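You operate a simulated robot arm through the tools that you are given. There is no shell and no other tool.

Carry out the task below with a simulated robot arm. There is one attempt and no reset: what you move stays moved.

## Task
Back off the four nuts of the steam joint and scrap its ring.
Fine: they are only finger tight, the spanner stays put; each about half a turn or more, then the green ring into the red scrap tray.

It is judged by the outcome, as a careful person would: the job done as asked, and still so three seconds after it is handed in. It fails if anything else is knocked over, pushed out of place, dropped, spilled or broken.

## Robot
A 7-joint arm with a two-finger parallel gripper, fixed in place. Base frame: the origin is at the foot of the arm, x ahead of it, y to its left, z up; the work surface is at about z = 860. Units: mm, degrees, N and s.
With the tool pointing down near the work surface it reaches from about 400 to 900 mm from the base axis. Its first joint turns from -143.0 to 143.0 degrees. Payload 3 kg.
The tool frame sits at the grasp point between the pads (the TCP): z along the fingers, y along the line on which they close. The tips reach 30 mm beyond it. The gripper opens to 94 mm. The fingers are 28 mm wide and 10 mm thick; the gripper's body (50 by 96 mm) begins 55 mm behind the TCP.
Orientation is told as [roll, pitch, yaw] about the base's x, y, z axes, in that order, counted from this pose: with the fingers straight down and closing along the base's y, the tool's x points along the base's -x, its y along +y and its z along -z.

## Interface
- The arm moves only by the tool send_rows. Its argument "increments" is a list of rows, each a list of 7 numbers: the turn, a rotation vector about the base's x, y, z in degrees, then the shift along the base's x, y, z in mm, then the gripper command, from -1 (shut) to 1 (fully open), values between in proportion. In form: [[wx, wy, wz, tx, ty, tz, jaw], ...]. A call has 1 to 20 rows; each row shifts and turns the commanded pose from where the row before left it. Rows are played at 5 a second. More than 50 mm and 8.6 degrees between two rows, or a gripper value outside its range, and nothing of the call is played. A pose out of reach is approached as far as the arm can. The call stops where the force on the tool passes 50 N (or 10 N more than at its start, if that is more) or the arm is blocked; 0.2 s more then pass. Each finger travels about 72 mm/s and halts on what it meets, pressing with about 26 N; the grip force reading is that of the motor and also rises with nothing between the fingers. The clock runs only during rows and for 0.2 s after the last one: add rows that do not move to give the fingers time. The reply holds the time, the measured pose of the TCP, the force on the tool along the base axes, the opening and the grip force, in the units named above and with some noise, with the torque about the TCP (base axes, N m) and any sound that the robot's microphone picked up.
- Cameras (640 x 400 px; columns grow to the right, rows downward): "scene" is fixed at [49.2, 500.5, 1637.3]; the picture's right is [-0.62, -0.79, 0.00], its down [-0.49, 0.38, -0.78] and it looks along [0.62, -0.49, -0.62] (base axes); focal length 327 px, centre (320, 200). "wrist" rides on the gripper at [76, 14, -103] in the tool frame; the picture's right is [-0.18, 0.98, 0.00], its down [-0.75, -0.14, -0.64] and it looks along [-0.63, -0.12, 0.77] (tool axes); focal length 243 px, centre (320, 200). There is no depth. A picture from a camera that has moved, and an enlarged one, comes with that camera's place and axes in the base frame and with its lens.
- get_image(camera): a new picture of that camera. The clock stands still meanwhile.
- enlarge(camera, box): a new picture of the part [left, top, right, bottom] of that camera's present view, enlarged. The clock stands still meanwhile.
- sign_off(): hands the job in; it is judged then, once.

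Nothing tells you positions but the pictures and the camera data. Unless the task says otherwise, let go and move clear before handing in.

The tools are called after ">>>" as a command line: name --pt "numbers of a row" for each row, then --argument value for the rest, lists and objects as JSON in quotes. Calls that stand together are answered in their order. send_rows: Moves the arm, as the interface text tells. Its arguments: {"type":"object","properties":{"increments":{"type":"array"}},"required":["increments"]} The other tools are called the same way: get_image (camera) takes a picture; enlarge (camera, box) takes an enlarged picture of a part of a camera's view; sign_off () hands the job in.

At the start:

```text
time: 0.0
eef_pos: [636.5, -133.4, 1170.9]
tcp_rot: [0.0, 0.0, 0.1]
ft_force: [-0.5, 0.7, 0.4]
torque: [-0.02, 0.0, 0.02]
width: 93.9
finger_force: 0.0
```

scene: 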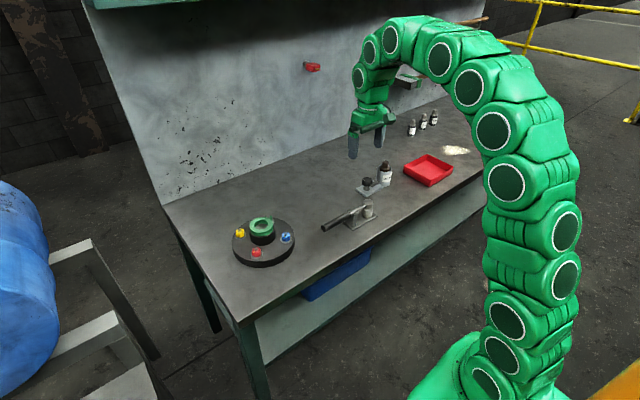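
wrist: 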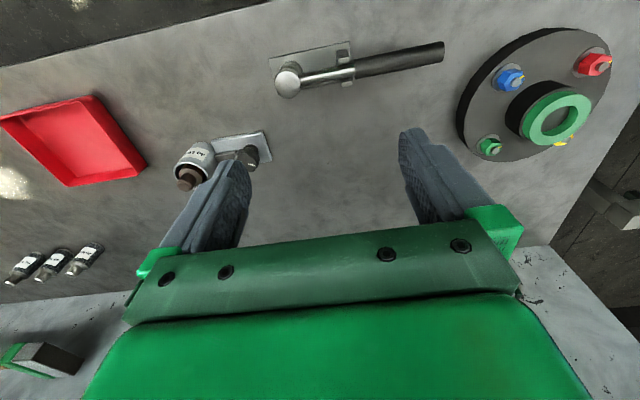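

I see a round flange at the left end of the bench with four coloured nuts (blue, red, yellow, green) and a green ring on a central stub. The red tray is at the other side. I'll take close looks first.

>>> enlarge --camera "scene" --box '[220, 200, 310, 280]'

>>> enlarge --camera "wrist" --box '[440, 10, 640, 180]'

>>> enlarge --camera "scene" --box '[310, 90, 490, 240]'

```text
5.00 times, centred on (265, 240) of scene
camera zoom: at [49.2, 500.5, 1637.3], right [-0.62, -0.79, 0.0], down [-0.49, 0.38, -0.78], along [0.62, -0.49, -0.62], focal length 1633 px, centre (595, 0)
```

zoom: 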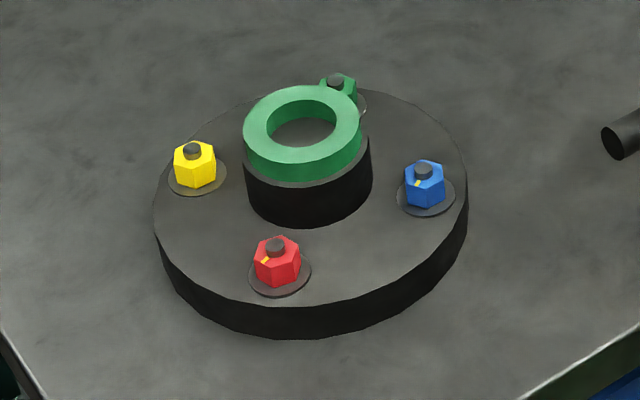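

```text
2.35 times, centred on (540, 95) of wrist
camera zoom: at [558.0, -119.4, 1274.4], right [0.18, 0.98, 0.0], down [0.75, -0.14, 0.64], along [0.63, -0.12, -0.77], focal length 571 px, centre (-198, 447)
```

zoom: 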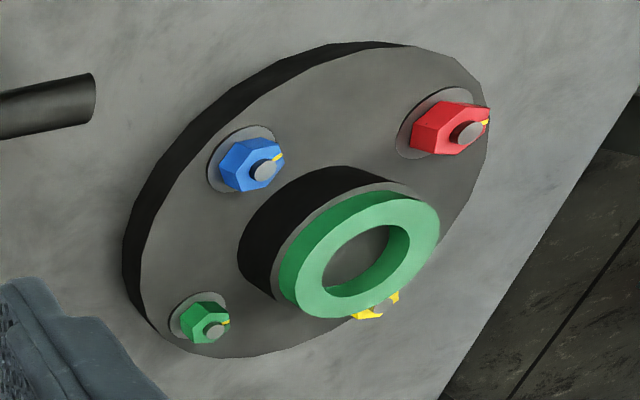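

```text
2.67 times, centred on (400, 165) of scene
camera zoom: at [49.2, 500.5, 1637.3], right [-0.62, -0.79, 0.0], down [-0.49, 0.38, -0.78], along [0.62, -0.49, -0.62], focal length 871 px, centre (107, 293)
```

zoom: 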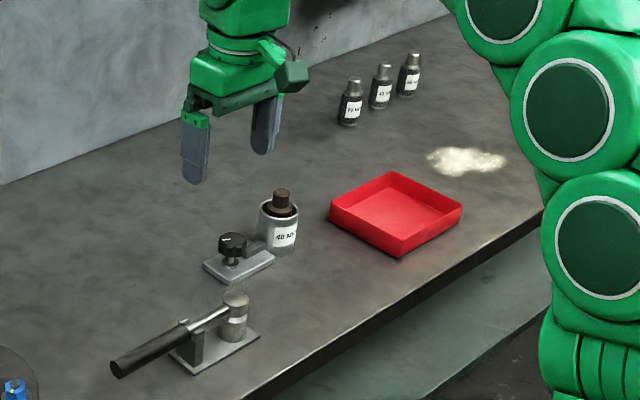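

The flange's centre is near (738, 188), with its top perhaps at z≈890. I'll move back and left, staying high, so the wrist camera looks straight at it.

>>> send_rows --pt "0 0 0 -11.6 36.3 -2.4 1" --pt "0 0 0 -11.6 36.3 -2.4 1" --pt "0 0 0 -11.6 36.3 -2.4 1" --pt "0 0 0 -11.6 36.3 -2.4 1" --pt "0 0 0 -11.6 36.3 -2.4 1" --pt "0 0 0 -11.6 36.3 -2.4 1" --pt "0 0 0 -11.6 36.3 -2.4 1" --pt "0 0 0 -11.6 36.3 -2.4 1" --pt "0 0 0 -11.6 36.3 -2.4 1" --pt "0 0 0 -11.6 36.3 -2.4 1" --pt "0 0 0 0 0 0 1" --pt "0 0 0 0 0 0 1"

>>> get_image --camera "wrist"

>>> get_image --camera "scene"

```text
time: 2.6
eef_pos: [519.7, 229.6, 1148.5]
tcp_rot: [0.0, 0.0, 0.0]
ft_force: [0.4, 0.5, -0.7]
torque: [-0.02, 0.01, 0.02]
width: 94.3
finger_force: 0.1
```

```text
taken
camera wrist: at [441.3, 244.2, 1251.1], right [0.18, 0.98, 0.0], down [0.75, -0.14, 0.64], along [0.63, -0.12, -0.77], focal length 243 px, centre (320, 200)
```

wrist: 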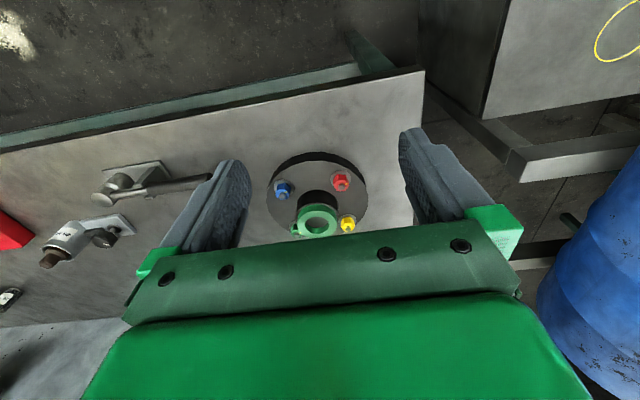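

```text
taken
```

scene: 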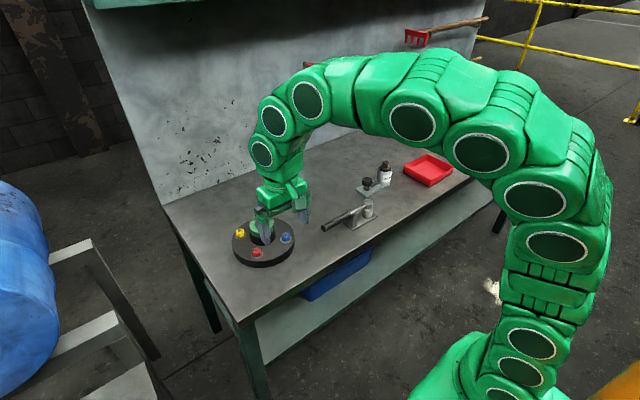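

The flange is in clear view between the fingers. I'll enlarge it to measure the nuts and their flats.

>>> enlarge --camera "wrist" --box '[255, 140, 383, 220]'

>>> enlarge --camera "wrist" --box '[240, 140, 400, 240]'

```text
5.00 times, centred on (319, 180) of wrist
camera zoom: at [441.3, 244.2, 1251.1], right [0.18, 0.98, 0.0], down [0.75, -0.14, 0.64], along [0.63, -0.12, -0.77], focal length 1213 px, centre (325, 300)
```

zoom: 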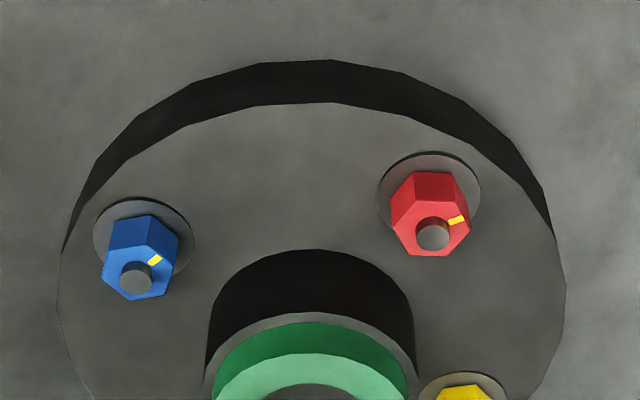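

```text
4.00 times, centred on (320, 190) of wrist
camera zoom: at [441.3, 244.2, 1251.1], right [0.18, 0.98, 0.0], down [0.75, -0.14, 0.64], along [0.63, -0.12, -0.77], focal length 970 px, centre (320, 240)
```

zoom: 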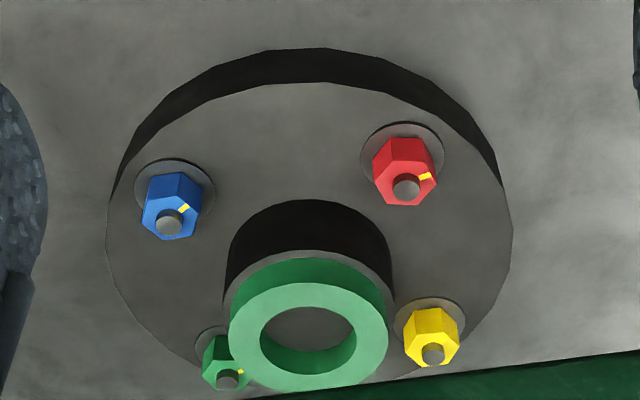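

I place the nuts about at blue (683,134), red (684,236), yellow (785,236) and green (784,134), stud tops at z≈930, ring top at z≈955 about (735,185). Next I hover over the blue nut to refine its position and the angle of its flats.

>>> send_rows --pt "0 0 0 20.4 -11.95 -14.8 0.5" --pt "0 0 0 20.4 -11.95 -14.8 0.5" --pt "0 0 0 20.4 -11.95 -14.8 0.5" --pt "0 0 0 20.4 -11.95 -14.8 0.5" --pt "0 0 0 20.4 -11.95 -14.8 0.5" --pt "0 0 0 20.4 -11.95 -14.8 0.5" --pt "0 0 0 20.4 -11.95 -14.8 0.5" --pt "0 0 0 20.4 -11.95 -14.8 0.5" --pt "0 0 0 0 0 0 0.5" --pt "0 0 0 0 0 0 0.5"

>>> get_image --camera "wrist"

```text
time: 4.8
eef_pos: [682.8, 133.3, 1028.6]
tcp_rot: [0.0, 0.0, -0.1]
ft_force: [0.8, 0.3, -0.1]
torque: [-0.01, 0.01, -0.01]
width: 70.7
finger_force: 0.1
```

```text
taken
camera wrist: at [605.5, 148.2, 1132.3], right [0.18, 0.98, 0.0], down [0.75, -0.14, 0.64], along [0.63, -0.12, -0.77], focal length 243 px, centre (320, 200)
```

wrist: 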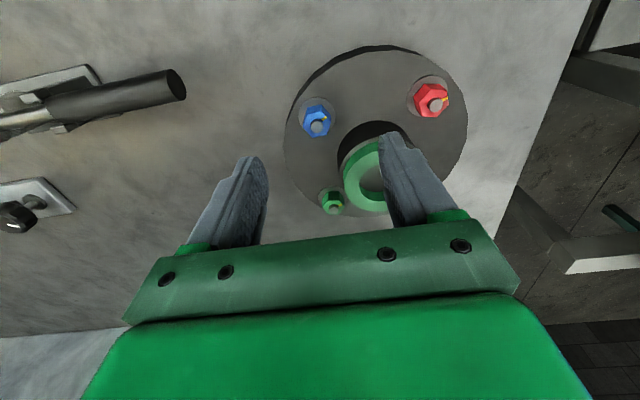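

>>> enlarge --camera "wrist" --box '[285, 90, 365, 140]'

>>> enlarge --camera "wrist" --box '[390, 70, 470, 120]'

>>> enlarge --camera "wrist" --box '[300, 170, 380, 220]'

```text
8.00 times, centred on (325, 115) of wrist
camera zoom: at [605.5, 148.2, 1132.3], right [0.18, 0.98, 0.0], down [0.75, -0.14, 0.64], along [0.63, -0.12, -0.77], focal length 1941 px, centre (280, 880)
```

zoom: 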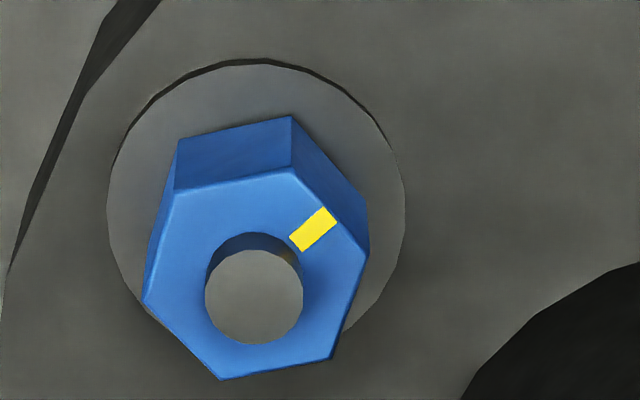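

```text
8.00 times, centred on (430, 95) of wrist
camera zoom: at [605.5, 148.2, 1132.3], right [0.18, 0.98, 0.0], down [0.75, -0.14, 0.64], along [0.63, -0.12, -0.77], focal length 1941 px, centre (-560, 1040)
```

zoom: 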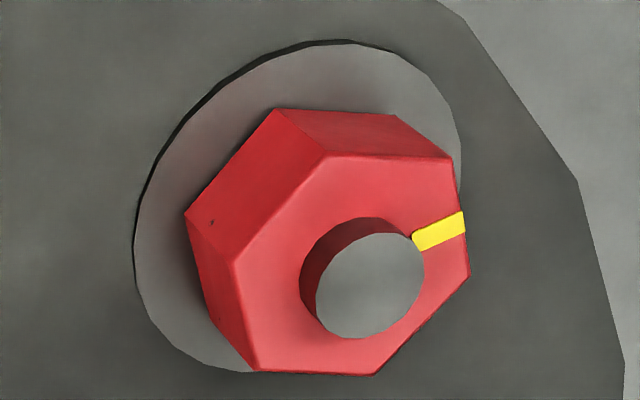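

```text
8.00 times, centred on (340, 195) of wrist
camera zoom: at [605.5, 148.2, 1132.3], right [0.18, 0.98, 0.0], down [0.75, -0.14, 0.64], along [0.63, -0.12, -0.77], focal length 1941 px, centre (160, 240)
```

zoom: 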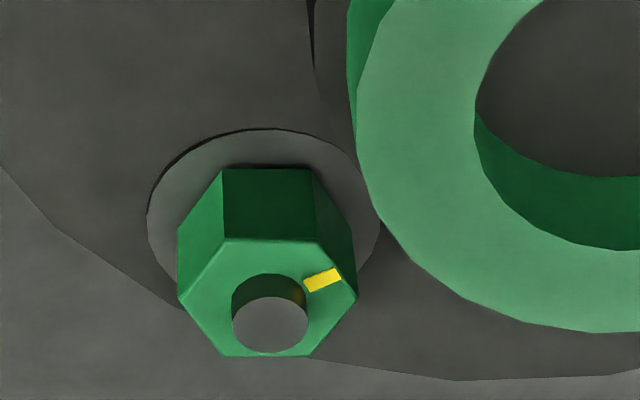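

From this image the blue nut's flats face along x and ±60° from it, so closing at yaw +30 is both flat-on and tangential. My two-view estimate puts the blue nut nearer (693,129), so I'll turn to +30°, go lower with a moderate opening and check it again up close.

>>> send_rows --pt "0 0 7.5 2.3 -1 0 0.06" --pt "0 0 7.5 2.3 -1 0 0.06" --pt "0 0 7.5 2.3 -1 0 0.06" --pt "0 0 7.5 2.3 -1 0 0.06" --pt "0 0 0 0 0 -13 0.06" --pt "0 0 0 0 0 -13 0.06" --pt "0 0 0 0 0 -13 0.06" --pt "0 0 0 0 0 -13 0.06" --pt "0 0 0 0 0 0 0.06" --pt "0 0 0 0 0 0 0.06"

>>> get_image --camera "wrist"

>>> enlarge --camera "scene" --box '[200, 180, 328, 260]'

```text
time: 7.0
eef_pos: [691.1, 129.5, 976.1]
tcp_rot: [0.0, 0.0, 30.0]
ft_force: [-0.8, 0.9, 0.5]
torque: [0.03, -0.02, 0.03]
width: 49.5
finger_force: 0.1
```

```text
taken
camera wrist: at [617.3, 104.4, 1079.3], right [-0.33, 0.94, 0.0], down [0.72, 0.26, 0.64], along [0.61, 0.21, -0.77], focal length 243 px, centre (320, 200)
```

wrist: 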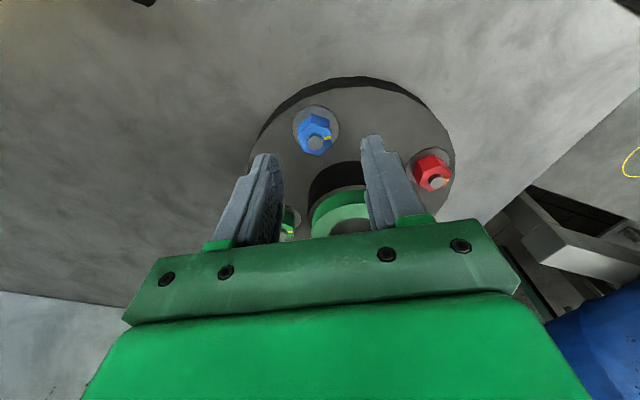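

```text
5.00 times, centred on (264, 220) of scene
camera zoom: at [49.2, 500.5, 1637.3], right [-0.62, -0.79, 0.0], down [-0.49, 0.38, -0.78], along [0.62, -0.49, -0.62], focal length 1633 px, centre (600, 100)
```

zoom: 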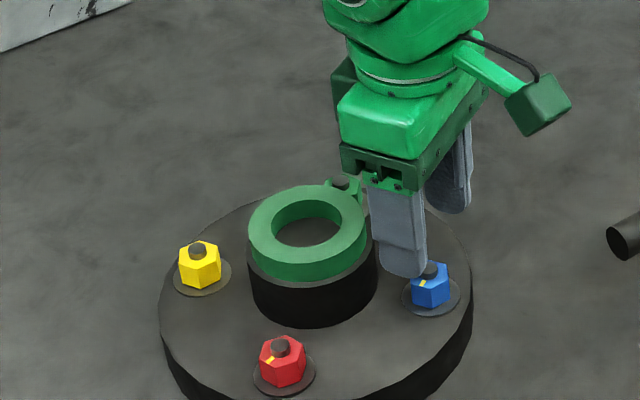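

>>> enlarge --camera "wrist" --box '[240, 100, 400, 200]'

>>> enlarge --camera "wrist" --box '[280, 105, 352, 150]'

```text
4.00 times, centred on (320, 150) of wrist
camera zoom: at [617.3, 104.4, 1079.3], right [-0.33, 0.94, 0.0], down [0.72, 0.26, 0.64], along [0.61, 0.21, -0.77], focal length 970 px, centre (320, 400)
```

zoom: 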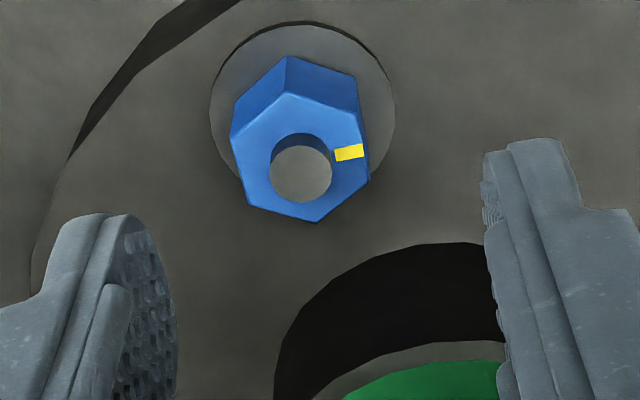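

```text
8.89 times, centred on (316, 128) of wrist
camera zoom: at [617.3, 104.4, 1079.3], right [-0.33, 0.94, 0.0], down [0.72, 0.26, 0.64], along [0.61, 0.21, -0.77], focal length 2157 px, centre (356, 844)
```

zoom: 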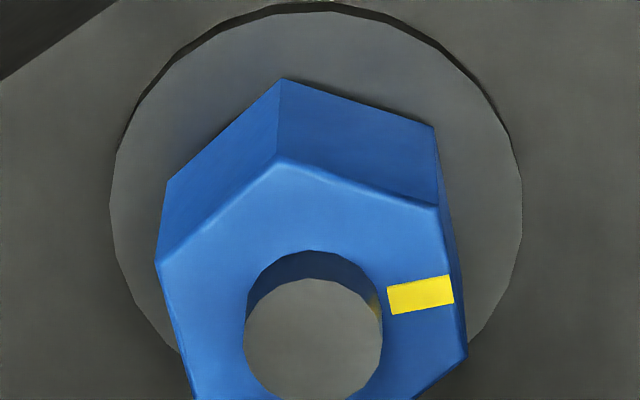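

Both close views agree: the blue nut is at about (694.3,127.6), its washer at z≈892, nut top ≈916, stud top ≈921. I'll shift by (+3.3,−2) and go down most of the way with the fingers straddling it, then look.

>>> send_rows --pt "0 0 0 1.6 -1 0 0.06" --pt "0 0 0 1.7 -1 0 0.06" --pt "0 0 0 0 0 -8 0.06" --pt "0 0 0 0 0 -8 0.06" --pt "0 0 0 0 0 -8 0.06" --pt "0 0 0 0 0 -6 0.06" --pt "0 0 0 0 0 -6 0.06" --pt "0 0 0 0 0 0 0.06" --pt "0 0 0 0 0 0 0.06"

>>> enlarge --camera "wrist" --box '[240, 100, 400, 200]'

>>> enlarge --camera "scene" --box '[200, 180, 328, 260]'

```text
time: 9.0
eef_pos: [695.6, 125.4, 941.1]
tcp_rot: [0.0, 0.0, 30.0]
ft_force: [-0.9, -0.3, -0.9]
torque: [0.02, 0.0, -0.01]
width: 49.7
finger_force: 0.0
```

```text
4.00 times, centred on (320, 150) of wrist
camera zoom: at [621.0, 102.2, 1044.0], right [-0.33, 0.94, 0.0], down [0.72, 0.26, 0.64], along [0.61, 0.21, -0.77], focal length 970 px, centre (320, 400)
```

zoom: 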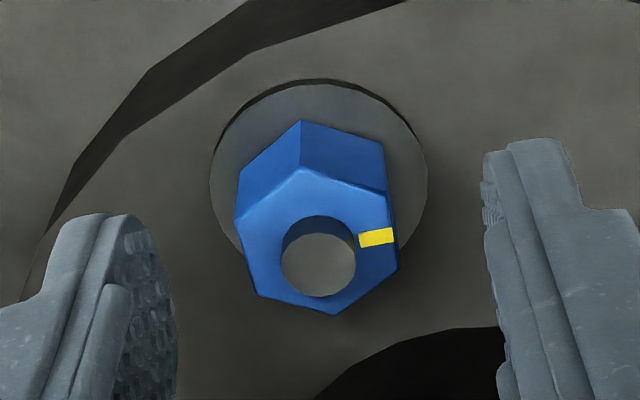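

```text
5.00 times, centred on (264, 220) of scene
camera zoom: at [49.2, 500.5, 1637.3], right [-0.62, -0.79, 0.0], down [-0.49, 0.38, -0.78], along [0.62, -0.49, -0.62], focal length 1633 px, centre (600, 100)
```

zoom: 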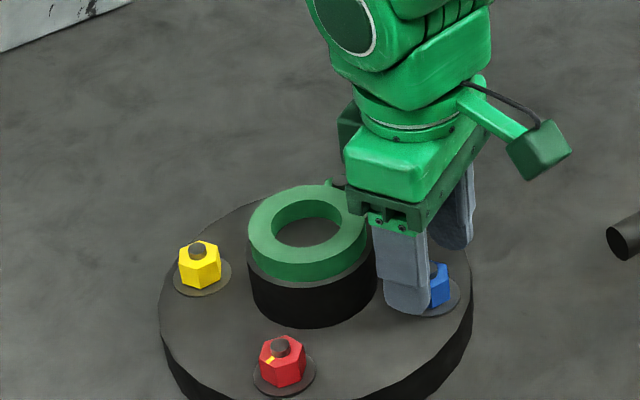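

The blue nut is centred between the fingers and its flats are parallel to the pads. I'll go down the last 15 mm and close.

>>> send_rows --pt "0 0 0 0 0 -4 0.06" --pt "0 0 0 0 0 -4 0.06" --pt "0 0 0 0 0 -4 0.06" --pt "0 0 0 0 0 -3 0.06" --pt "0 0 0 0 0 0 0.06" --pt "0 0 0 0 0 0 -0.3" --pt "0 0 0 0 0 0 -0.5" --pt "0 0 0 0 0 0 -1" --pt "0 0 0 0 0 0 -1"

>>> enlarge --camera "wrist" --box '[240, 100, 400, 200]'

>>> enlarge --camera "scene" --box '[232, 200, 312, 250]'

```text
time: 11.0
eef_pos: [695.3, 125.4, 926.7]
tcp_rot: [0.0, 0.1, 30.0]
ft_force: [8.9, -16.8, -0.2]
torque: [-0.37, -0.21, -0.03]
width: 23.3
finger_force: 44.8
```

```text
4.00 times, centred on (320, 150) of wrist
camera zoom: at [620.9, 101.8, 1029.1], right [-0.33, 0.94, 0.0], down [0.72, 0.26, 0.64], along [0.61, 0.21, -0.77], focal length 970 px, centre (320, 400)
```

zoom: 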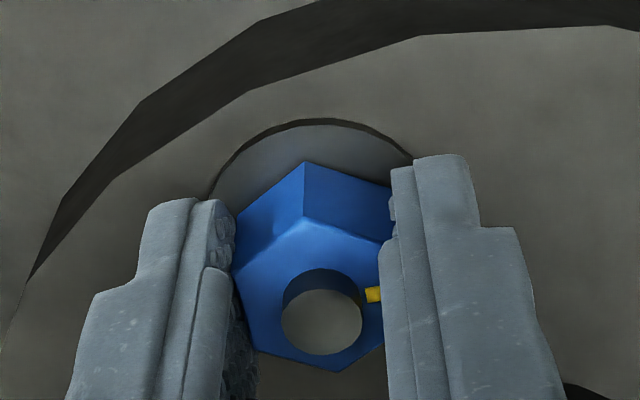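

```text
8.00 times, centred on (272, 225) of scene
camera zoom: at [49.2, 500.5, 1637.3], right [-0.62, -0.79, 0.0], down [-0.49, 0.38, -0.78], along [0.62, -0.49, -0.62], focal length 2613 px, centre (704, 0)
```

zoom: 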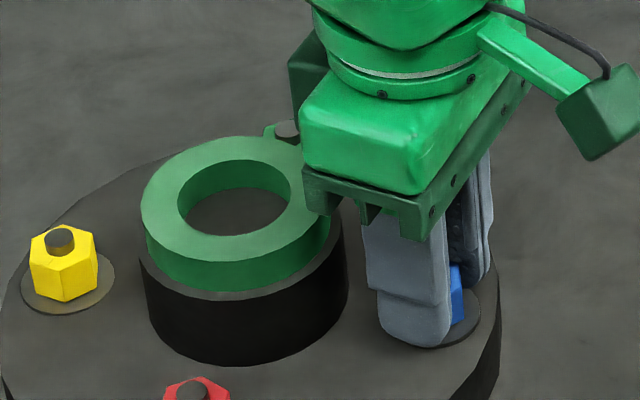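

The grip is on the flats (23.3 mm), with about 19 N of side load along the closing line. I'll nudge slightly to see which way relieves it.

>>> send_rows --pt "0 0 0 0.35 -0.6 0 -1" --pt "0 0 0 0 0 0 -1"

```text
time: 11.6
eef_pos: [696.0, 125.3, 926.0]
tcp_rot: [0.1, 0.0, 30.0]
ft_force: [4.6, -15.2, -1.3]
torque: [-0.33, -0.04, -0.02]
width: 23.4
finger_force: 44.9
```

>>> send_rows --pt "0 0 0 0.4 -0.7 0 -1" --pt "0 0 0 0.4 -0.7 0 -1" --pt "0 0 0 0 0 0 -1"

```text
time: 12.4
eef_pos: [694.9, 125.6, 925.4]
tcp_rot: [0.1, 0.0, 30.1]
ft_force: [-15.2, 11.0, 4.9]
torque: [0.17, 0.51, 0.04]
width: 23.3
finger_force: 44.7
```

>>> send_rows --pt "0 0 0 -0.3 0.5 0 -1" --pt "0 0 0 0 0 0 -1"

```text
time: 13.0
eef_pos: [694.8, 126.5, 926.8]
tcp_rot: [0.0, 0.0, 30.2]
ft_force: [-15.1, 15.7, 2.1]
torque: [0.31, 0.4, 0.06]
width: 23.2
finger_force: 44.8
```

>>> send_rows --pt "0 0 0 0 0 0 -1" --pt "0 0 0 0 0 0 -1"

```text
time: 13.6
eef_pos: [695.1, 126.7, 925.8]
tcp_rot: [0.0, 0.0, 30.1]
ft_force: [-16.2, 21.3, 0.5]
torque: [0.52, 0.19, 0.07]
width: 23.3
finger_force: 44.9
```

>>> send_rows --pt "0 0 0 -0.3 0.5 0 -1" --pt "0 0 0 0 0 0 -1" --pt "0 0 0 0 0 0 -1" --pt "0 0 0 0 0 0 -1" --pt "0 0 0 0 0 0 -1"

```text
time: 14.8
eef_pos: [696.0, 126.3, 925.8]
tcp_rot: [0.0, 0.0, 30.0]
ft_force: [-8.5, 20.0, -1.4]
torque: [0.39, 0.34, 0.04]
width: 23.3
finger_force: 44.9
```

>>> send_rows --pt "0 0 0 -0.25 0.45 0 -1" --pt "0 0 0 0 0 0 -1" --pt "0 0 0 0 0 0 -1"

```text
time: 15.6
eef_pos: [695.3, 125.5, 926.8]
tcp_rot: [0.0, 0.0, 30.0]
ft_force: [-4.4, 3.3, 0.3]
torque: [0.0, 0.17, 0.04]
width: 23.3
finger_force: 45.1
```

The side load is relieved. Now a first 24° counter-clockwise to feel how the nut responds.

>>> send_rows --pt "0 0 6 0 0 0 -1" --pt "0 0 6 0 0 0 -1" --pt "0 0 6 0 0 0 -1" --pt "0 0 6 0 0 0 -1" --pt "0 0 0 0 0 0 -1"

>>> enlarge --camera "wrist" --box '[240, 100, 400, 200]'

```text
time: 16.8
eef_pos: [696.6, 125.5, 927.0]
tcp_rot: [-0.1, 0.0, 54.1]
ft_force: [10.7, -21.4, 0.7]
torque: [-0.65, -0.08, -0.02]
width: 23.4
finger_force: 44.7
```

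```text
4.00 times, centred on (320, 150) of wrist
camera zoom: at [638.2, 73.7, 1029.1], right [-0.69, 0.73, 0.0], down [0.56, 0.53, 0.64], along [0.47, 0.44, -0.77], focal length 970 px, centre (320, 400)
```

zoom: 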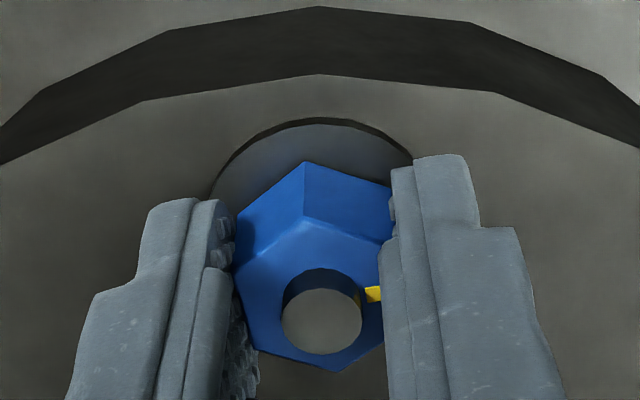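

The nut turns with the fingers, freely. I'll continue turning and see how far the wrist reaches.

>>> send_rows --pt "0 0 6 0.4 -0.4 0 -1" --pt "0 0 6 0 0 0 -1" --pt "0 0 6 0 0 0 -1" --pt "0 0 6 0 0 0 -1" --pt "0 0 6 0 0 0 -1" --pt "0 0 6 0 0 0 -1" --pt "0 0 0 0 0 0 -1"

```text
time: 18.4
eef_pos: [696.2, 126.8, 927.3]
tcp_rot: [-0.1, -0.1, 90.1]
ft_force: [37.9, -29.6, 1.4]
torque: [-0.53, -0.83, -0.08]
width: 23.4
finger_force: 45.3
```

>>> send_rows --pt "0 0 0 0.8 -0.6 0 -1" --pt "0 0 0 0 0 0 -1" --pt "0 0 0 0 0 0 -1"

```text
time: 19.2
eef_pos: [697.2, 126.0, 925.0]
tcp_rot: [-0.1, 0.0, 90.0]
ft_force: [32.2, -20.4, 8.0]
torque: [-0.49, -0.72, -0.05]
width: 23.5
finger_force: 45.3
```

>>> send_rows --pt "0 0 0 0.8 -0.5 0 -1" --pt "0 0 0 0 0 0 -1" --pt "0 0 0 0 0 0 -1"

>>> enlarge --camera "wrist" --box '[240, 100, 400, 200]'

>>> enlarge --camera "scene" --box '[200, 180, 328, 260]'

```text
time: 20.0
eef_pos: [697.1, 126.2, 925.1]
tcp_rot: [0.1, 0.1, 90.0]
ft_force: [13.9, -5.9, 10.5]
torque: [-0.05, -0.29, -0.03]
width: 23.3
finger_force: 44.7
```

```text
4.00 times, centred on (320, 150) of wrist
camera zoom: at [681.6, 50.5, 1028.9], right [-0.98, 0.18, 0.0], down [0.14, 0.75, 0.64], along [0.12, 0.63, -0.77], focal length 970 px, centre (320, 400)
```

zoom: 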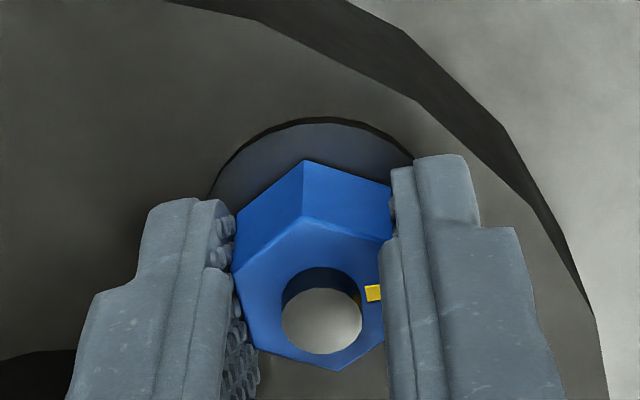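

```text
5.00 times, centred on (264, 220) of scene
camera zoom: at [49.2, 500.5, 1637.3], right [-0.62, -0.79, 0.0], down [-0.49, 0.38, -0.78], along [0.62, -0.49, -0.62], focal length 1633 px, centre (600, 100)
```

zoom: 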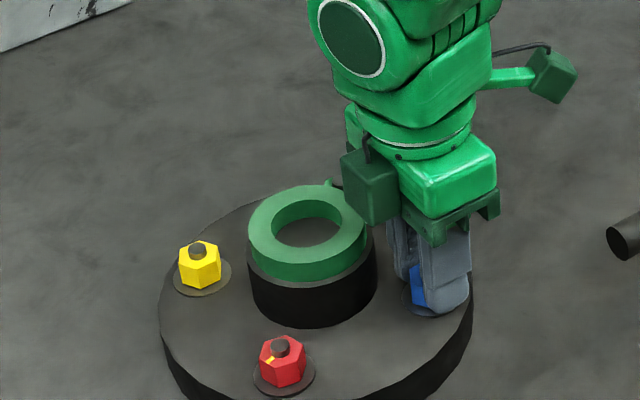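

>>> send_rows --pt "0 0 6 0.2 0 0.05 -1" --pt "0 0 6 0.1 0 0.05 -1" --pt "0 0 6 0 0 0.05 -1" --pt "0 0 6 0 0 0.05 -1" --pt "0 0 6 0 0 0.05 -1" --pt "0 0 0 0 0 0 -1" --pt "0 0 0 0 0 0 -1"

```text
time: 21.6
eef_pos: [698.2, 126.3, 926.0]
tcp_rot: [-0.1, 0.1, 120.2]
ft_force: [10.5, 22.9, 3.1]
torque: [0.5, -0.2, 0.0]
width: 23.2
finger_force: 45.0
```

>>> send_rows --pt "0 0 6 0 0.4 0.05 -1" --pt "0 0 6 0 0.3 0.05 -1" --pt "0 0 6 0 0 0.05 -1" --pt "0 0 6 0 0 0.05 -1" --pt "0 0 6 0 0 0.05 -1" --pt "0 0 0 0 0 0 -1" --pt "0 0 0 0 0 0 -1"

```text
time: 23.2
eef_pos: [699.0, 126.5, 927.2]
tcp_rot: [0.0, 0.1, 150.1]
ft_force: [27.0, 29.7, -4.2]
torque: [0.56, -0.72, -0.07]
width: 23.1
finger_force: 44.9
```

Blue has turned 120° and the mark moved along with the fingers. I'll open slightly, swing back to the starting angle, and re-grip for the rest.

>>> send_rows --pt "0 0 0 0.3 0.3 0 -1" --pt "0 0 0 0 0 0 -0.15" --pt "0 0 0 0 0 0 -0.15" --pt "0 0 0 0 0 0 -0.15"

>>> enlarge --camera "wrist" --box '[240, 100, 400, 200]'

```text
time: 24.2
eef_pos: [697.8, 126.4, 926.8]
tcp_rot: [0.1, 0.0, 150.0]
ft_force: [-1.7, -3.5, -2.7]
torque: [-0.04, 0.07, -0.08]
width: 37.4
finger_force: 0.0
```

```text
4.00 times, centred on (320, 150) of wrist
camera zoom: at [755.5, 76.3, 1029.6], right [-0.65, -0.76, 0.0], down [-0.58, 0.5, 0.64], along [-0.49, 0.42, -0.77], focal length 970 px, centre (320, 400)
```

zoom: 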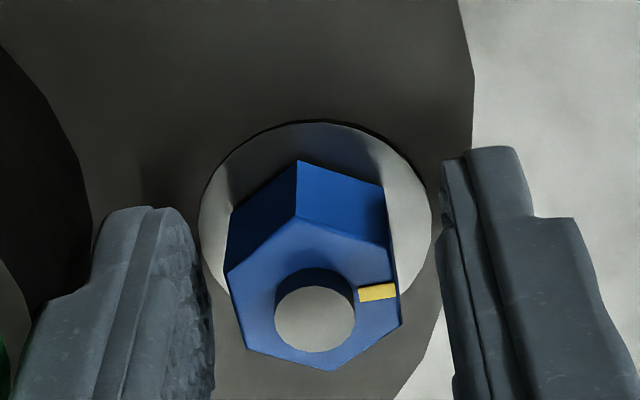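

>>> send_rows --pt "0 0 -8 -0.15 0 0 -0.12" --pt "0 0 -8 -0.15 0 0 -0.12" --pt "0 0 -8 -0.15 0 0 -0.12" --pt "0 0 -8 -0.15 0 0 -0.12" --pt "0 0 -8 -0.15 0 0 -0.12" --pt "0 0 -8 -0.15 0 0 -0.12" --pt "0 0 -8 -0.15 0 0 -0.12" --pt "0 0 -8 -0.15 0 0 -0.12" --pt "0 0 -8 -0.15 0 0 -0.12" --pt "0 0 -8 -0.15 0 0 -0.12" --pt "0 0 -8 -0.15 0 0 -0.12" --pt "0 0 -8 -0.15 0 0 -0.12" --pt "0 0 -8 -0.15 0 0 -0.12" --pt "0 0 -8 -0.15 0 0 -0.12" --pt "0 0 -8 -0.15 0 0 -0.12" --pt "0 0 0 0 0 0 -0.12" --pt "0 0 0 0 0 0 -0.12"

>>> enlarge --camera "wrist" --box '[240, 100, 400, 200]'

```text
time: 27.8
eef_pos: [697.0, 126.7, 926.4]
tcp_rot: [0.0, 0.0, 30.0]
ft_force: [0.4, 0.0, -0.3]
torque: [0.0, -0.03, -0.03]
width: 41.5
finger_force: 0.0
```

```text
4.00 times, centred on (320, 150) of wrist
camera zoom: at [622.0, 101.3, 1030.1], right [-0.33, 0.94, 0.0], down [0.72, 0.25, 0.64], along [0.61, 0.21, -0.77], focal length 970 px, centre (320, 400)
```

zoom: 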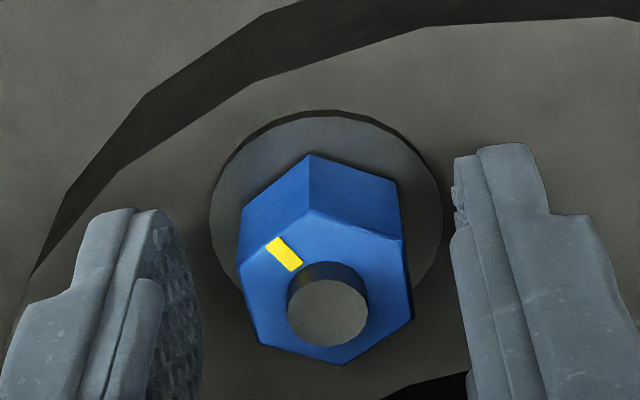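

Blue's mark has moved 120° counter-clockwise, as intended, and the nut is centred again. I'll grip and turn another 90°.

>>> send_rows --pt "0 0 0 0 0 0 -0.4" --pt "0 0 0 0 0 0 -1" --pt "0 0 0 0 0 0 -1" --pt "0 0 0 0 0 0 -1"

```text
time: 28.8
eef_pos: [697.2, 127.1, 925.9]
tcp_rot: [0.0, -0.1, 30.2]
ft_force: [-8.2, 14.3, 1.0]
torque: [0.28, 0.29, 0.02]
width: 23.2
finger_force: 45.3
```

>>> send_rows --pt "0 0 6 -0.15 0.3 0.05 -1" --pt "0 0 6 0.2 -0.1 0.05 -1" --pt "0 0 6 0.25 -0.15 0.05 -1" --pt "0 0 6 0.25 -0.15 0.05 -1" --pt "0 0 6 0.25 -0.15 0.05 -1" --pt "0 0 6 0.25 -0.15 0.05 -1" --pt "0 0 6 0.25 -0.15 0.05 -1" --pt "0 0 0 0 0 0 -1"

```text
time: 30.6
eef_pos: [696.3, 126.9, 927.4]
tcp_rot: [0.1, 0.1, 72.1]
ft_force: [-27.7, 15.3, -2.8]
torque: [0.07, 0.71, 0.01]
width: 23.6
finger_force: 44.6
```

>>> send_rows --pt "0 0 6 -0.4 0.2 0.05 -1" --pt "0 0 6 -0.3 0.1 0.05 -1" --pt "0 0 6 0 0 0.05 -1" --pt "0 0 6 0 0 0.05 -1" --pt "0 0 6 0 0 0.05 -1" --pt "0 0 6 0 0 0.05 -1" --pt "0 0 6 0 0 0.05 -1" --pt "0 0 6 0 0 0.05 -1" --pt "0 0 0 0 0 0 -1"

```text
time: 32.6
eef_pos: [697.8, 126.1, 927.5]
tcp_rot: [0.0, 0.1, 120.1]
ft_force: [14.0, 4.3, -24.1]
torque: [-0.04, -0.34, 0.01]
width: 23.2
finger_force: 44.8
```

Blue has had 210° in all. I'll release, check, and lift clear.

>>> send_rows --pt "0 0 0 0 0 -0.5 -1" --pt "0 0 0 0 0 0 -0.15" --pt "0 0 0 0 0 0 -0.12" --pt "0 0 0 0 0 0 -0.12"

>>> enlarge --camera "wrist" --box '[240, 100, 400, 200]'

```text
time: 33.6
eef_pos: [695.9, 126.3, 928.0]
tcp_rot: [0.0, 0.0, 120.1]
ft_force: [-4.3, -6.1, 4.7]
torque: [0.13, -0.07, -0.01]
width: 37.4
finger_force: 0.0
```

```text
4.00 times, centred on (320, 150) of wrist
camera zoom: at [721.2, 54.3, 1031.1], right [-0.94, -0.33, 0.0], down [-0.26, 0.72, 0.64], along [-0.21, 0.61, -0.77], focal length 970 px, centre (320, 400)
```

zoom: 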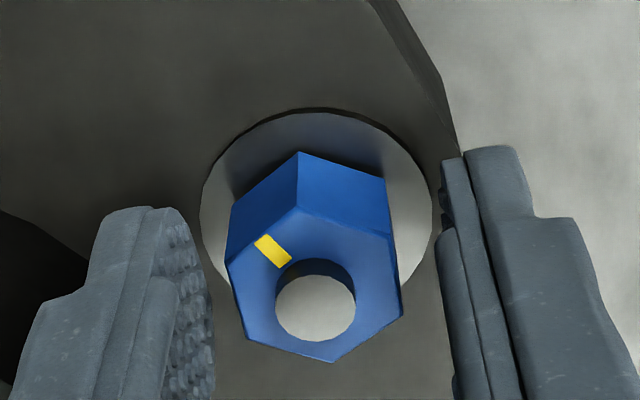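

Blue is done: its mark moved ~210° and the nut sits straight. I'll lift and move to above the red nut (about (696,231)), turning to yaw −43 for its flats.

>>> send_rows --pt "0 0 0 0 0 15 -0.12" --pt "0 0 0 0 0 22 -0.05" --pt "0 0 0 0 0 22 0.06" --pt "0 0 0 0 0 22 0.06" --pt "0 0 -8.5 0 8.667 0 0.06" --pt "0 0 -8.5 0 8.667 0 0.06" --pt "0 0 -8.5 0 8.667 0 0.06" --pt "0 0 -8.5 0 8.667 0 0.06" --pt "0 0 -8.5 0 8.667 0 0.06" --pt "0 0 -8.5 0 8.667 0 0.06" --pt "0 0 -8.5 0 8.667 0 0.06" --pt "0 0 -8.5 0 8.667 0 0.06" --pt "0 0 -8.5 0 8.667 0 0.06" --pt "0 0 -8.5 0 8.667 0 0.06" --pt "0 0 -8.5 0 8.667 0 0.06" --pt "0 0 -8.5 0 8.667 0 0.06"

>>> send_rows --pt "0 0 -7.6 0 0 0 0.06" --pt "0 0 -7.6 0 0 0 0.06" --pt "0 0 -7.6 0 0 0 0.06" --pt "0 0 -7.6 0 0 0 0.06" --pt "0 0 -7.6 0 0 0 0.06" --pt "0 0 -7.6 0 0 0 0.06" --pt "0 0 -7.6 0 0 0 0.06" --pt "0 0 -7.8 0 0 0 0.06" --pt "0 0 0 0 0 -15 0.06" --pt "0 0 0 0 0 -15 0.06" --pt "0 0 0 0 0 0 0.06"

>>> get_image --camera "wrist"

>>> enlarge --camera "wrist" --box '[240, 100, 400, 200]'

```text
time: 37.0
eef_pos: [696.6, 230.9, 1007.6]
tcp_rot: [0.1, 0.0, 17.9]
ft_force: [0.6, -0.4, 0.2]
torque: [0.0, -0.01, -0.07]
width: 49.8
finger_force: 0.0
```

```text
time: 39.4
eef_pos: [696.9, 231.6, 978.5]
tcp_rot: [0.1, 0.0, -43.1]
ft_force: [0.5, -0.1, -0.5]
torque: [0.0, 0.0, 0.0]
width: 49.7
finger_force: 0.0
```

```text
taken
camera wrist: at [650.1, 294.5, 1081.9], right [0.8, 0.59, 0.0], down [0.46, -0.62, 0.64], along [0.38, -0.52, -0.77], focal length 243 px, centre (320, 200)
```

wrist: 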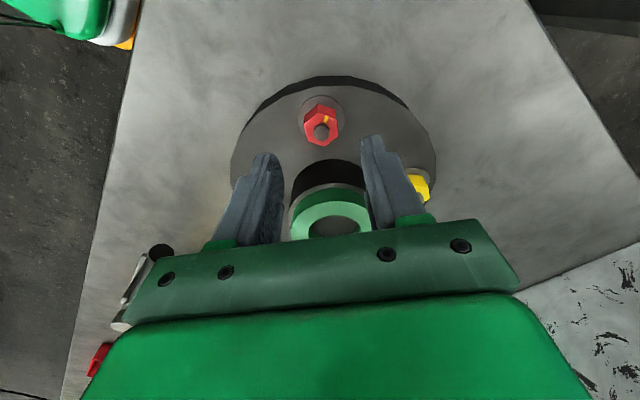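

```text
4.00 times, centred on (320, 150) of wrist
camera zoom: at [650.1, 294.5, 1081.9], right [0.8, 0.59, 0.0], down [0.46, -0.62, 0.64], along [0.38, -0.52, -0.77], focal length 970 px, centre (320, 400)
```

zoom: 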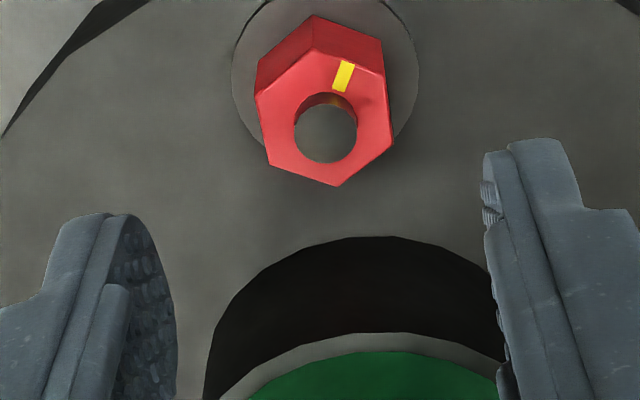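

Red's flats are parallel to the pads. It appears 2–4 mm further out than the tool axis, so I'll correct and go down part of the way, then look again.

>>> send_rows --pt "0 0 0 -0.9 1.5 0 0.06" --pt "0 0 0 -0.8 1.3 0 0.06" --pt "0 0 0 0 0 -8 0.06" --pt "0 0 0 0 0 -8 0.06" --pt "0 0 0 0 0 -8 0.06" --pt "0 0 0 0 0 -7 0.06" --pt "0 0 0 0 0 -6 0.06" --pt "0 0 0 0 0 0 0.06" --pt "0 0 0 0 0 0 0.06"

>>> enlarge --camera "wrist" --box '[240, 100, 400, 200]'

```text
time: 41.4
eef_pos: [695.3, 233.8, 941.5]
tcp_rot: [-0.1, 0.0, -42.9]
ft_force: [-0.1, 0.2, 0.0]
torque: [0.02, -0.02, 0.03]
width: 49.9
finger_force: 0.0
```

```text
4.00 times, centred on (320, 150) of wrist
camera zoom: at [647.7, 297.0, 1045.2], right [0.8, 0.59, 0.0], down [0.46, -0.62, 0.64], along [0.38, -0.52, -0.77], focal length 970 px, centre (320, 400)
```

zoom: 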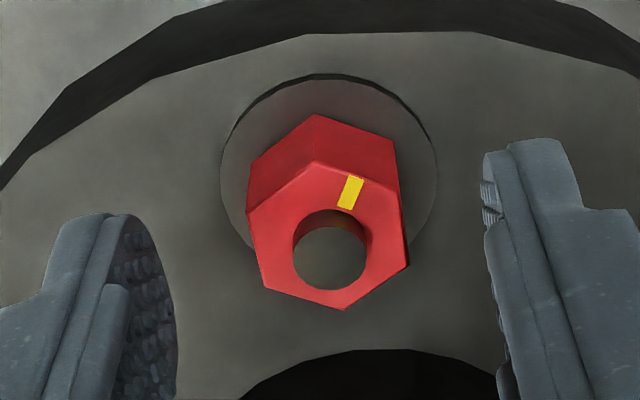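

>>> send_rows --pt "0 0 0 -0.6 0.8 -4 0.06" --pt "0 0 0 0 0 -4 0.06" --pt "0 0 0 0 0 -4 0.06" --pt "0 0 0 0 0 -3 0.06" --pt "0 0 0 0 0 0 0.06" --pt "0 0 0 0 0 0 -0.3" --pt "0 0 0 0 0 0 -0.5" --pt "0 0 0 0 0 0 -1" --pt "0 0 0 0 0 0 -1"

>>> enlarge --camera "wrist" --box '[240, 100, 400, 200]'

```text
time: 43.4
eef_pos: [695.4, 235.5, 926.3]
tcp_rot: [0.1, 0.0, -43.0]
ft_force: [18.3, 15.4, -3.4]
torque: [0.23, -0.51, 0.08]
width: 23.5
finger_force: 45.6
```

```text
4.00 times, centred on (320, 150) of wrist
camera zoom: at [647.4, 298.3, 1030.1], right [0.8, 0.59, 0.0], down [0.45, -0.62, 0.64], along [0.38, -0.52, -0.77], focal length 970 px, centre (320, 400)
```

zoom: 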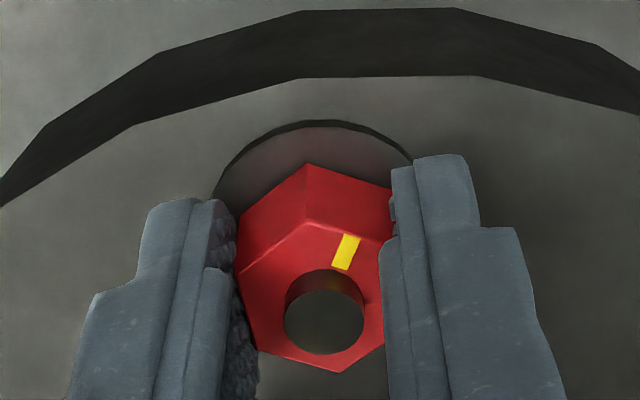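

Good grip on red. I'll relieve the side load and start turning counter-clockwise.

>>> send_rows --pt "0 0 0 0.4 0.35 0 -1" --pt "0 0 6 0 0 0.03 -1" --pt "0 0 6 0 0 0.03 -1" --pt "0 0 6 0 0 0.03 -1" --pt "0 0 6 0 0 0.03 -1" --pt "0 0 6 0 0 0.03 -1" --pt "0 0 0 0 0 0 -1"

```text
time: 45.0
eef_pos: [693.8, 232.8, 926.9]
tcp_rot: [-0.1, 0.0, -12.9]
ft_force: [-7.4, -4.0, 7.6]
torque: [-0.04, 0.23, -0.01]
width: 23.1
finger_force: 45.3
```

>>> send_rows --pt "0 0 6 -0.1 0 0.03 -1" --pt "0 0 6 0 0 0.03 -1" --pt "0 0 6 0 0 0.03 -1" --pt "0 0 6 0 0 0.03 -1" --pt "0 0 6 0 0 0.03 -1" --pt "0 0 0 0 0 0 -1"

```text
time: 46.5
eef_pos: [694.0, 232.6, 926.9]
tcp_rot: [-0.1, 0.1, 17.1]
ft_force: [-9.1, -8.4, 6.4]
torque: [-0.14, 0.13, 0.04]
width: 23.1
finger_force: 45.2
stopped in row 6: the force on the tool passed its limit at 51 N (the readings are from after the stop); the commanded pose is now the measured one
```

A force spike stopped the call and the command has reset to the measured pose. I'll look before going on.

>>> enlarge --camera "wrist" --box '[240, 100, 400, 200]'

>>> enlarge --camera "scene" --box '[200, 180, 328, 260]'

```text
4.00 times, centred on (320, 150) of wrist
camera zoom: at [616.5, 225.2, 1030.1], right [-0.11, 0.99, 0.0], down [0.76, 0.09, 0.64], along [0.64, 0.07, -0.77], focal length 970 px, centre (320, 400)
```

zoom: 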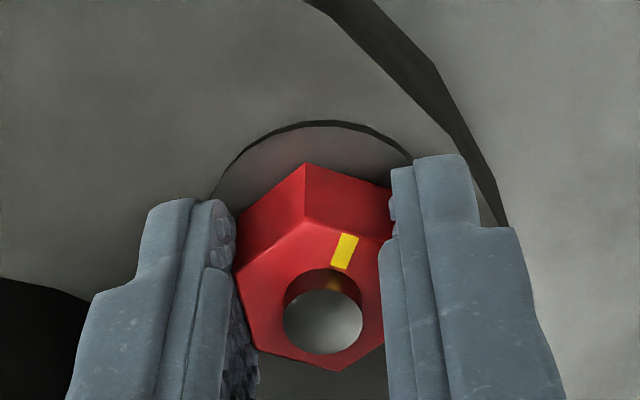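

```text
5.00 times, centred on (264, 220) of scene
camera zoom: at [49.2, 500.5, 1637.3], right [-0.62, -0.79, 0.0], down [-0.49, 0.38, -0.78], along [0.62, -0.49, -0.62], focal length 1633 px, centre (600, 100)
```

zoom: 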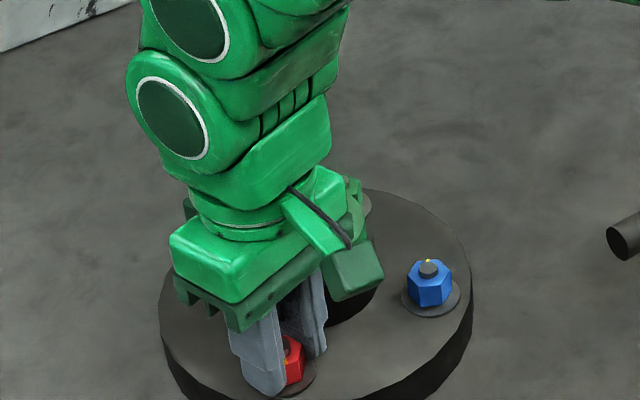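

>>> send_rows --pt "0 0 0 -0.2 -0.2 0 -1" --pt "0 0 6 0 0 0.03 -1" --pt "0 0 6 0 0 0.03 -1" --pt "0 0 6 0 0 0.03 -1" --pt "0 0 6 0 0 0.03 -1" --pt "0 0 0 0 0 0 -1"

```text
time: 47.9
eef_pos: [695.1, 231.5, 926.6]
tcp_rot: [0.0, 0.1, 41.1]
ft_force: [2.0, -24.8, 7.8]
torque: [-0.63, 0.02, -0.03]
width: 23.1
finger_force: 44.8
```

>>> send_rows --pt "0 0 0 0.1 -0.7 0 -1" --pt "0 0 6 0 0 0.03 -1" --pt "0 0 6 0 0 0.03 -1" --pt "0 0 6 0 0 0.03 -1" --pt "0 0 6 0 0 0.03 -1" --pt "0 0 0 0 0 0 -1"

```text
time: 49.3
eef_pos: [695.9, 231.6, 926.5]
tcp_rot: [-0.2, 0.1, 65.1]
ft_force: [21.9, -31.3, 8.9]
torque: [-0.46, -0.46, -0.09]
width: 23.4
finger_force: 45.2
```

>>> send_rows --pt "0 0 0 0.7 -0.9 0 -1" --pt "0 0 0 0 0 0 -1" --pt "0 0 6 0.1 -0.1 0.03 -1" --pt "0 0 6 0.1 -0.1 0.03 -1" --pt "0 0 6 0.1 0 0.03 -1" --pt "0 0 6 0.1 0 0.03 -1" --pt "0 0 0 0 0 0 -1"

```text
time: 50.9
eef_pos: [696.1, 230.0, 925.3]
tcp_rot: [-0.2, 0.1, 89.1]
ft_force: [36.1, -12.8, 10.6]
torque: [0.38, -0.81, -0.08]
width: 23.5
finger_force: 45.2
```

>>> send_rows --pt "0 0 0 0.9 -0.3 0.2 -1" --pt "0 0 0 0.3 0 0 -1" --pt "0 0 6 0.1 0 0.03 -1" --pt "0 0 6 0.1 0.1 0.03 -1" --pt "0 0 6 0.1 0.1 0.03 -1" --pt "0 0 6 0.1 0.1 0.03 -1" --pt "0 0 0 0 0 0 -1"

```text
time: 52.5
eef_pos: [697.2, 230.9, 927.4]
tcp_rot: [-0.1, 0.1, 113.2]
ft_force: [24.6, 4.6, 12.4]
torque: [0.48, -0.37, -0.07]
width: 23.3
finger_force: 44.9
```

>>> send_rows --pt "0 0 0 0.5 0.1 0.3 -1" --pt "0 0 0 0.1 0.1 0 -1" --pt "0 0 6 0.05 0.1 0.03 -1" --pt "0 0 6 0.05 0.1 0.03 -1" --pt "0 0 6 0.05 0.1 0.03 -1" --pt "0 0 6 0.05 0.1 0.03 -1" --pt "0 0 0 0 0 0 -1"

```text
time: 54.1
eef_pos: [698.3, 232.4, 927.2]
tcp_rot: [-0.1, 0.2, 137.2]
ft_force: [11.5, 17.1, 8.5]
torque: [0.38, -0.22, -0.03]
width: 23.3
finger_force: 45.1
```

>>> send_rows --pt "0 0 0 0.2 0.3 0.2 -1" --pt "0 0 0 0.1 0.1 0 -1" --pt "0 0 5 0.05 0.1 0.03 -1" --pt "0 0 5 0.05 0.1 0.03 -1" --pt "0 0 5 0.05 0.1 0.03 -1" --pt "0 0 5 0.05 0.1 0.03 -1" --pt "0 0 0 0 0 0 -1"

>>> enlarge --camera "wrist" --box '[240, 100, 400, 200]'

```text
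time: 55.7
eef_pos: [699.3, 231.7, 927.1]
tcp_rot: [-0.1, 0.1, 157.1]
ft_force: [8.2, 11.1, 4.5]
torque: [0.34, 0.04, 0.01]
width: 23.4
finger_force: 45.3
```

```text
4.00 times, centred on (320, 150) of wrist
camera zoom: at [762.1, 190.7, 1030.5], right [-0.55, -0.83, 0.0], down [-0.64, 0.42, 0.64], along [-0.53, 0.35, -0.77], focal length 970 px, centre (320, 400)
```

zoom: 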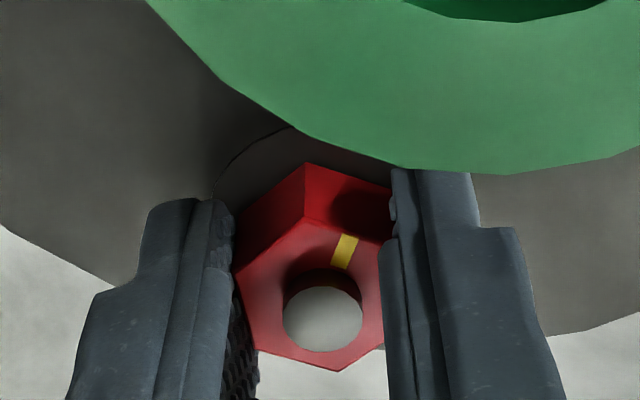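

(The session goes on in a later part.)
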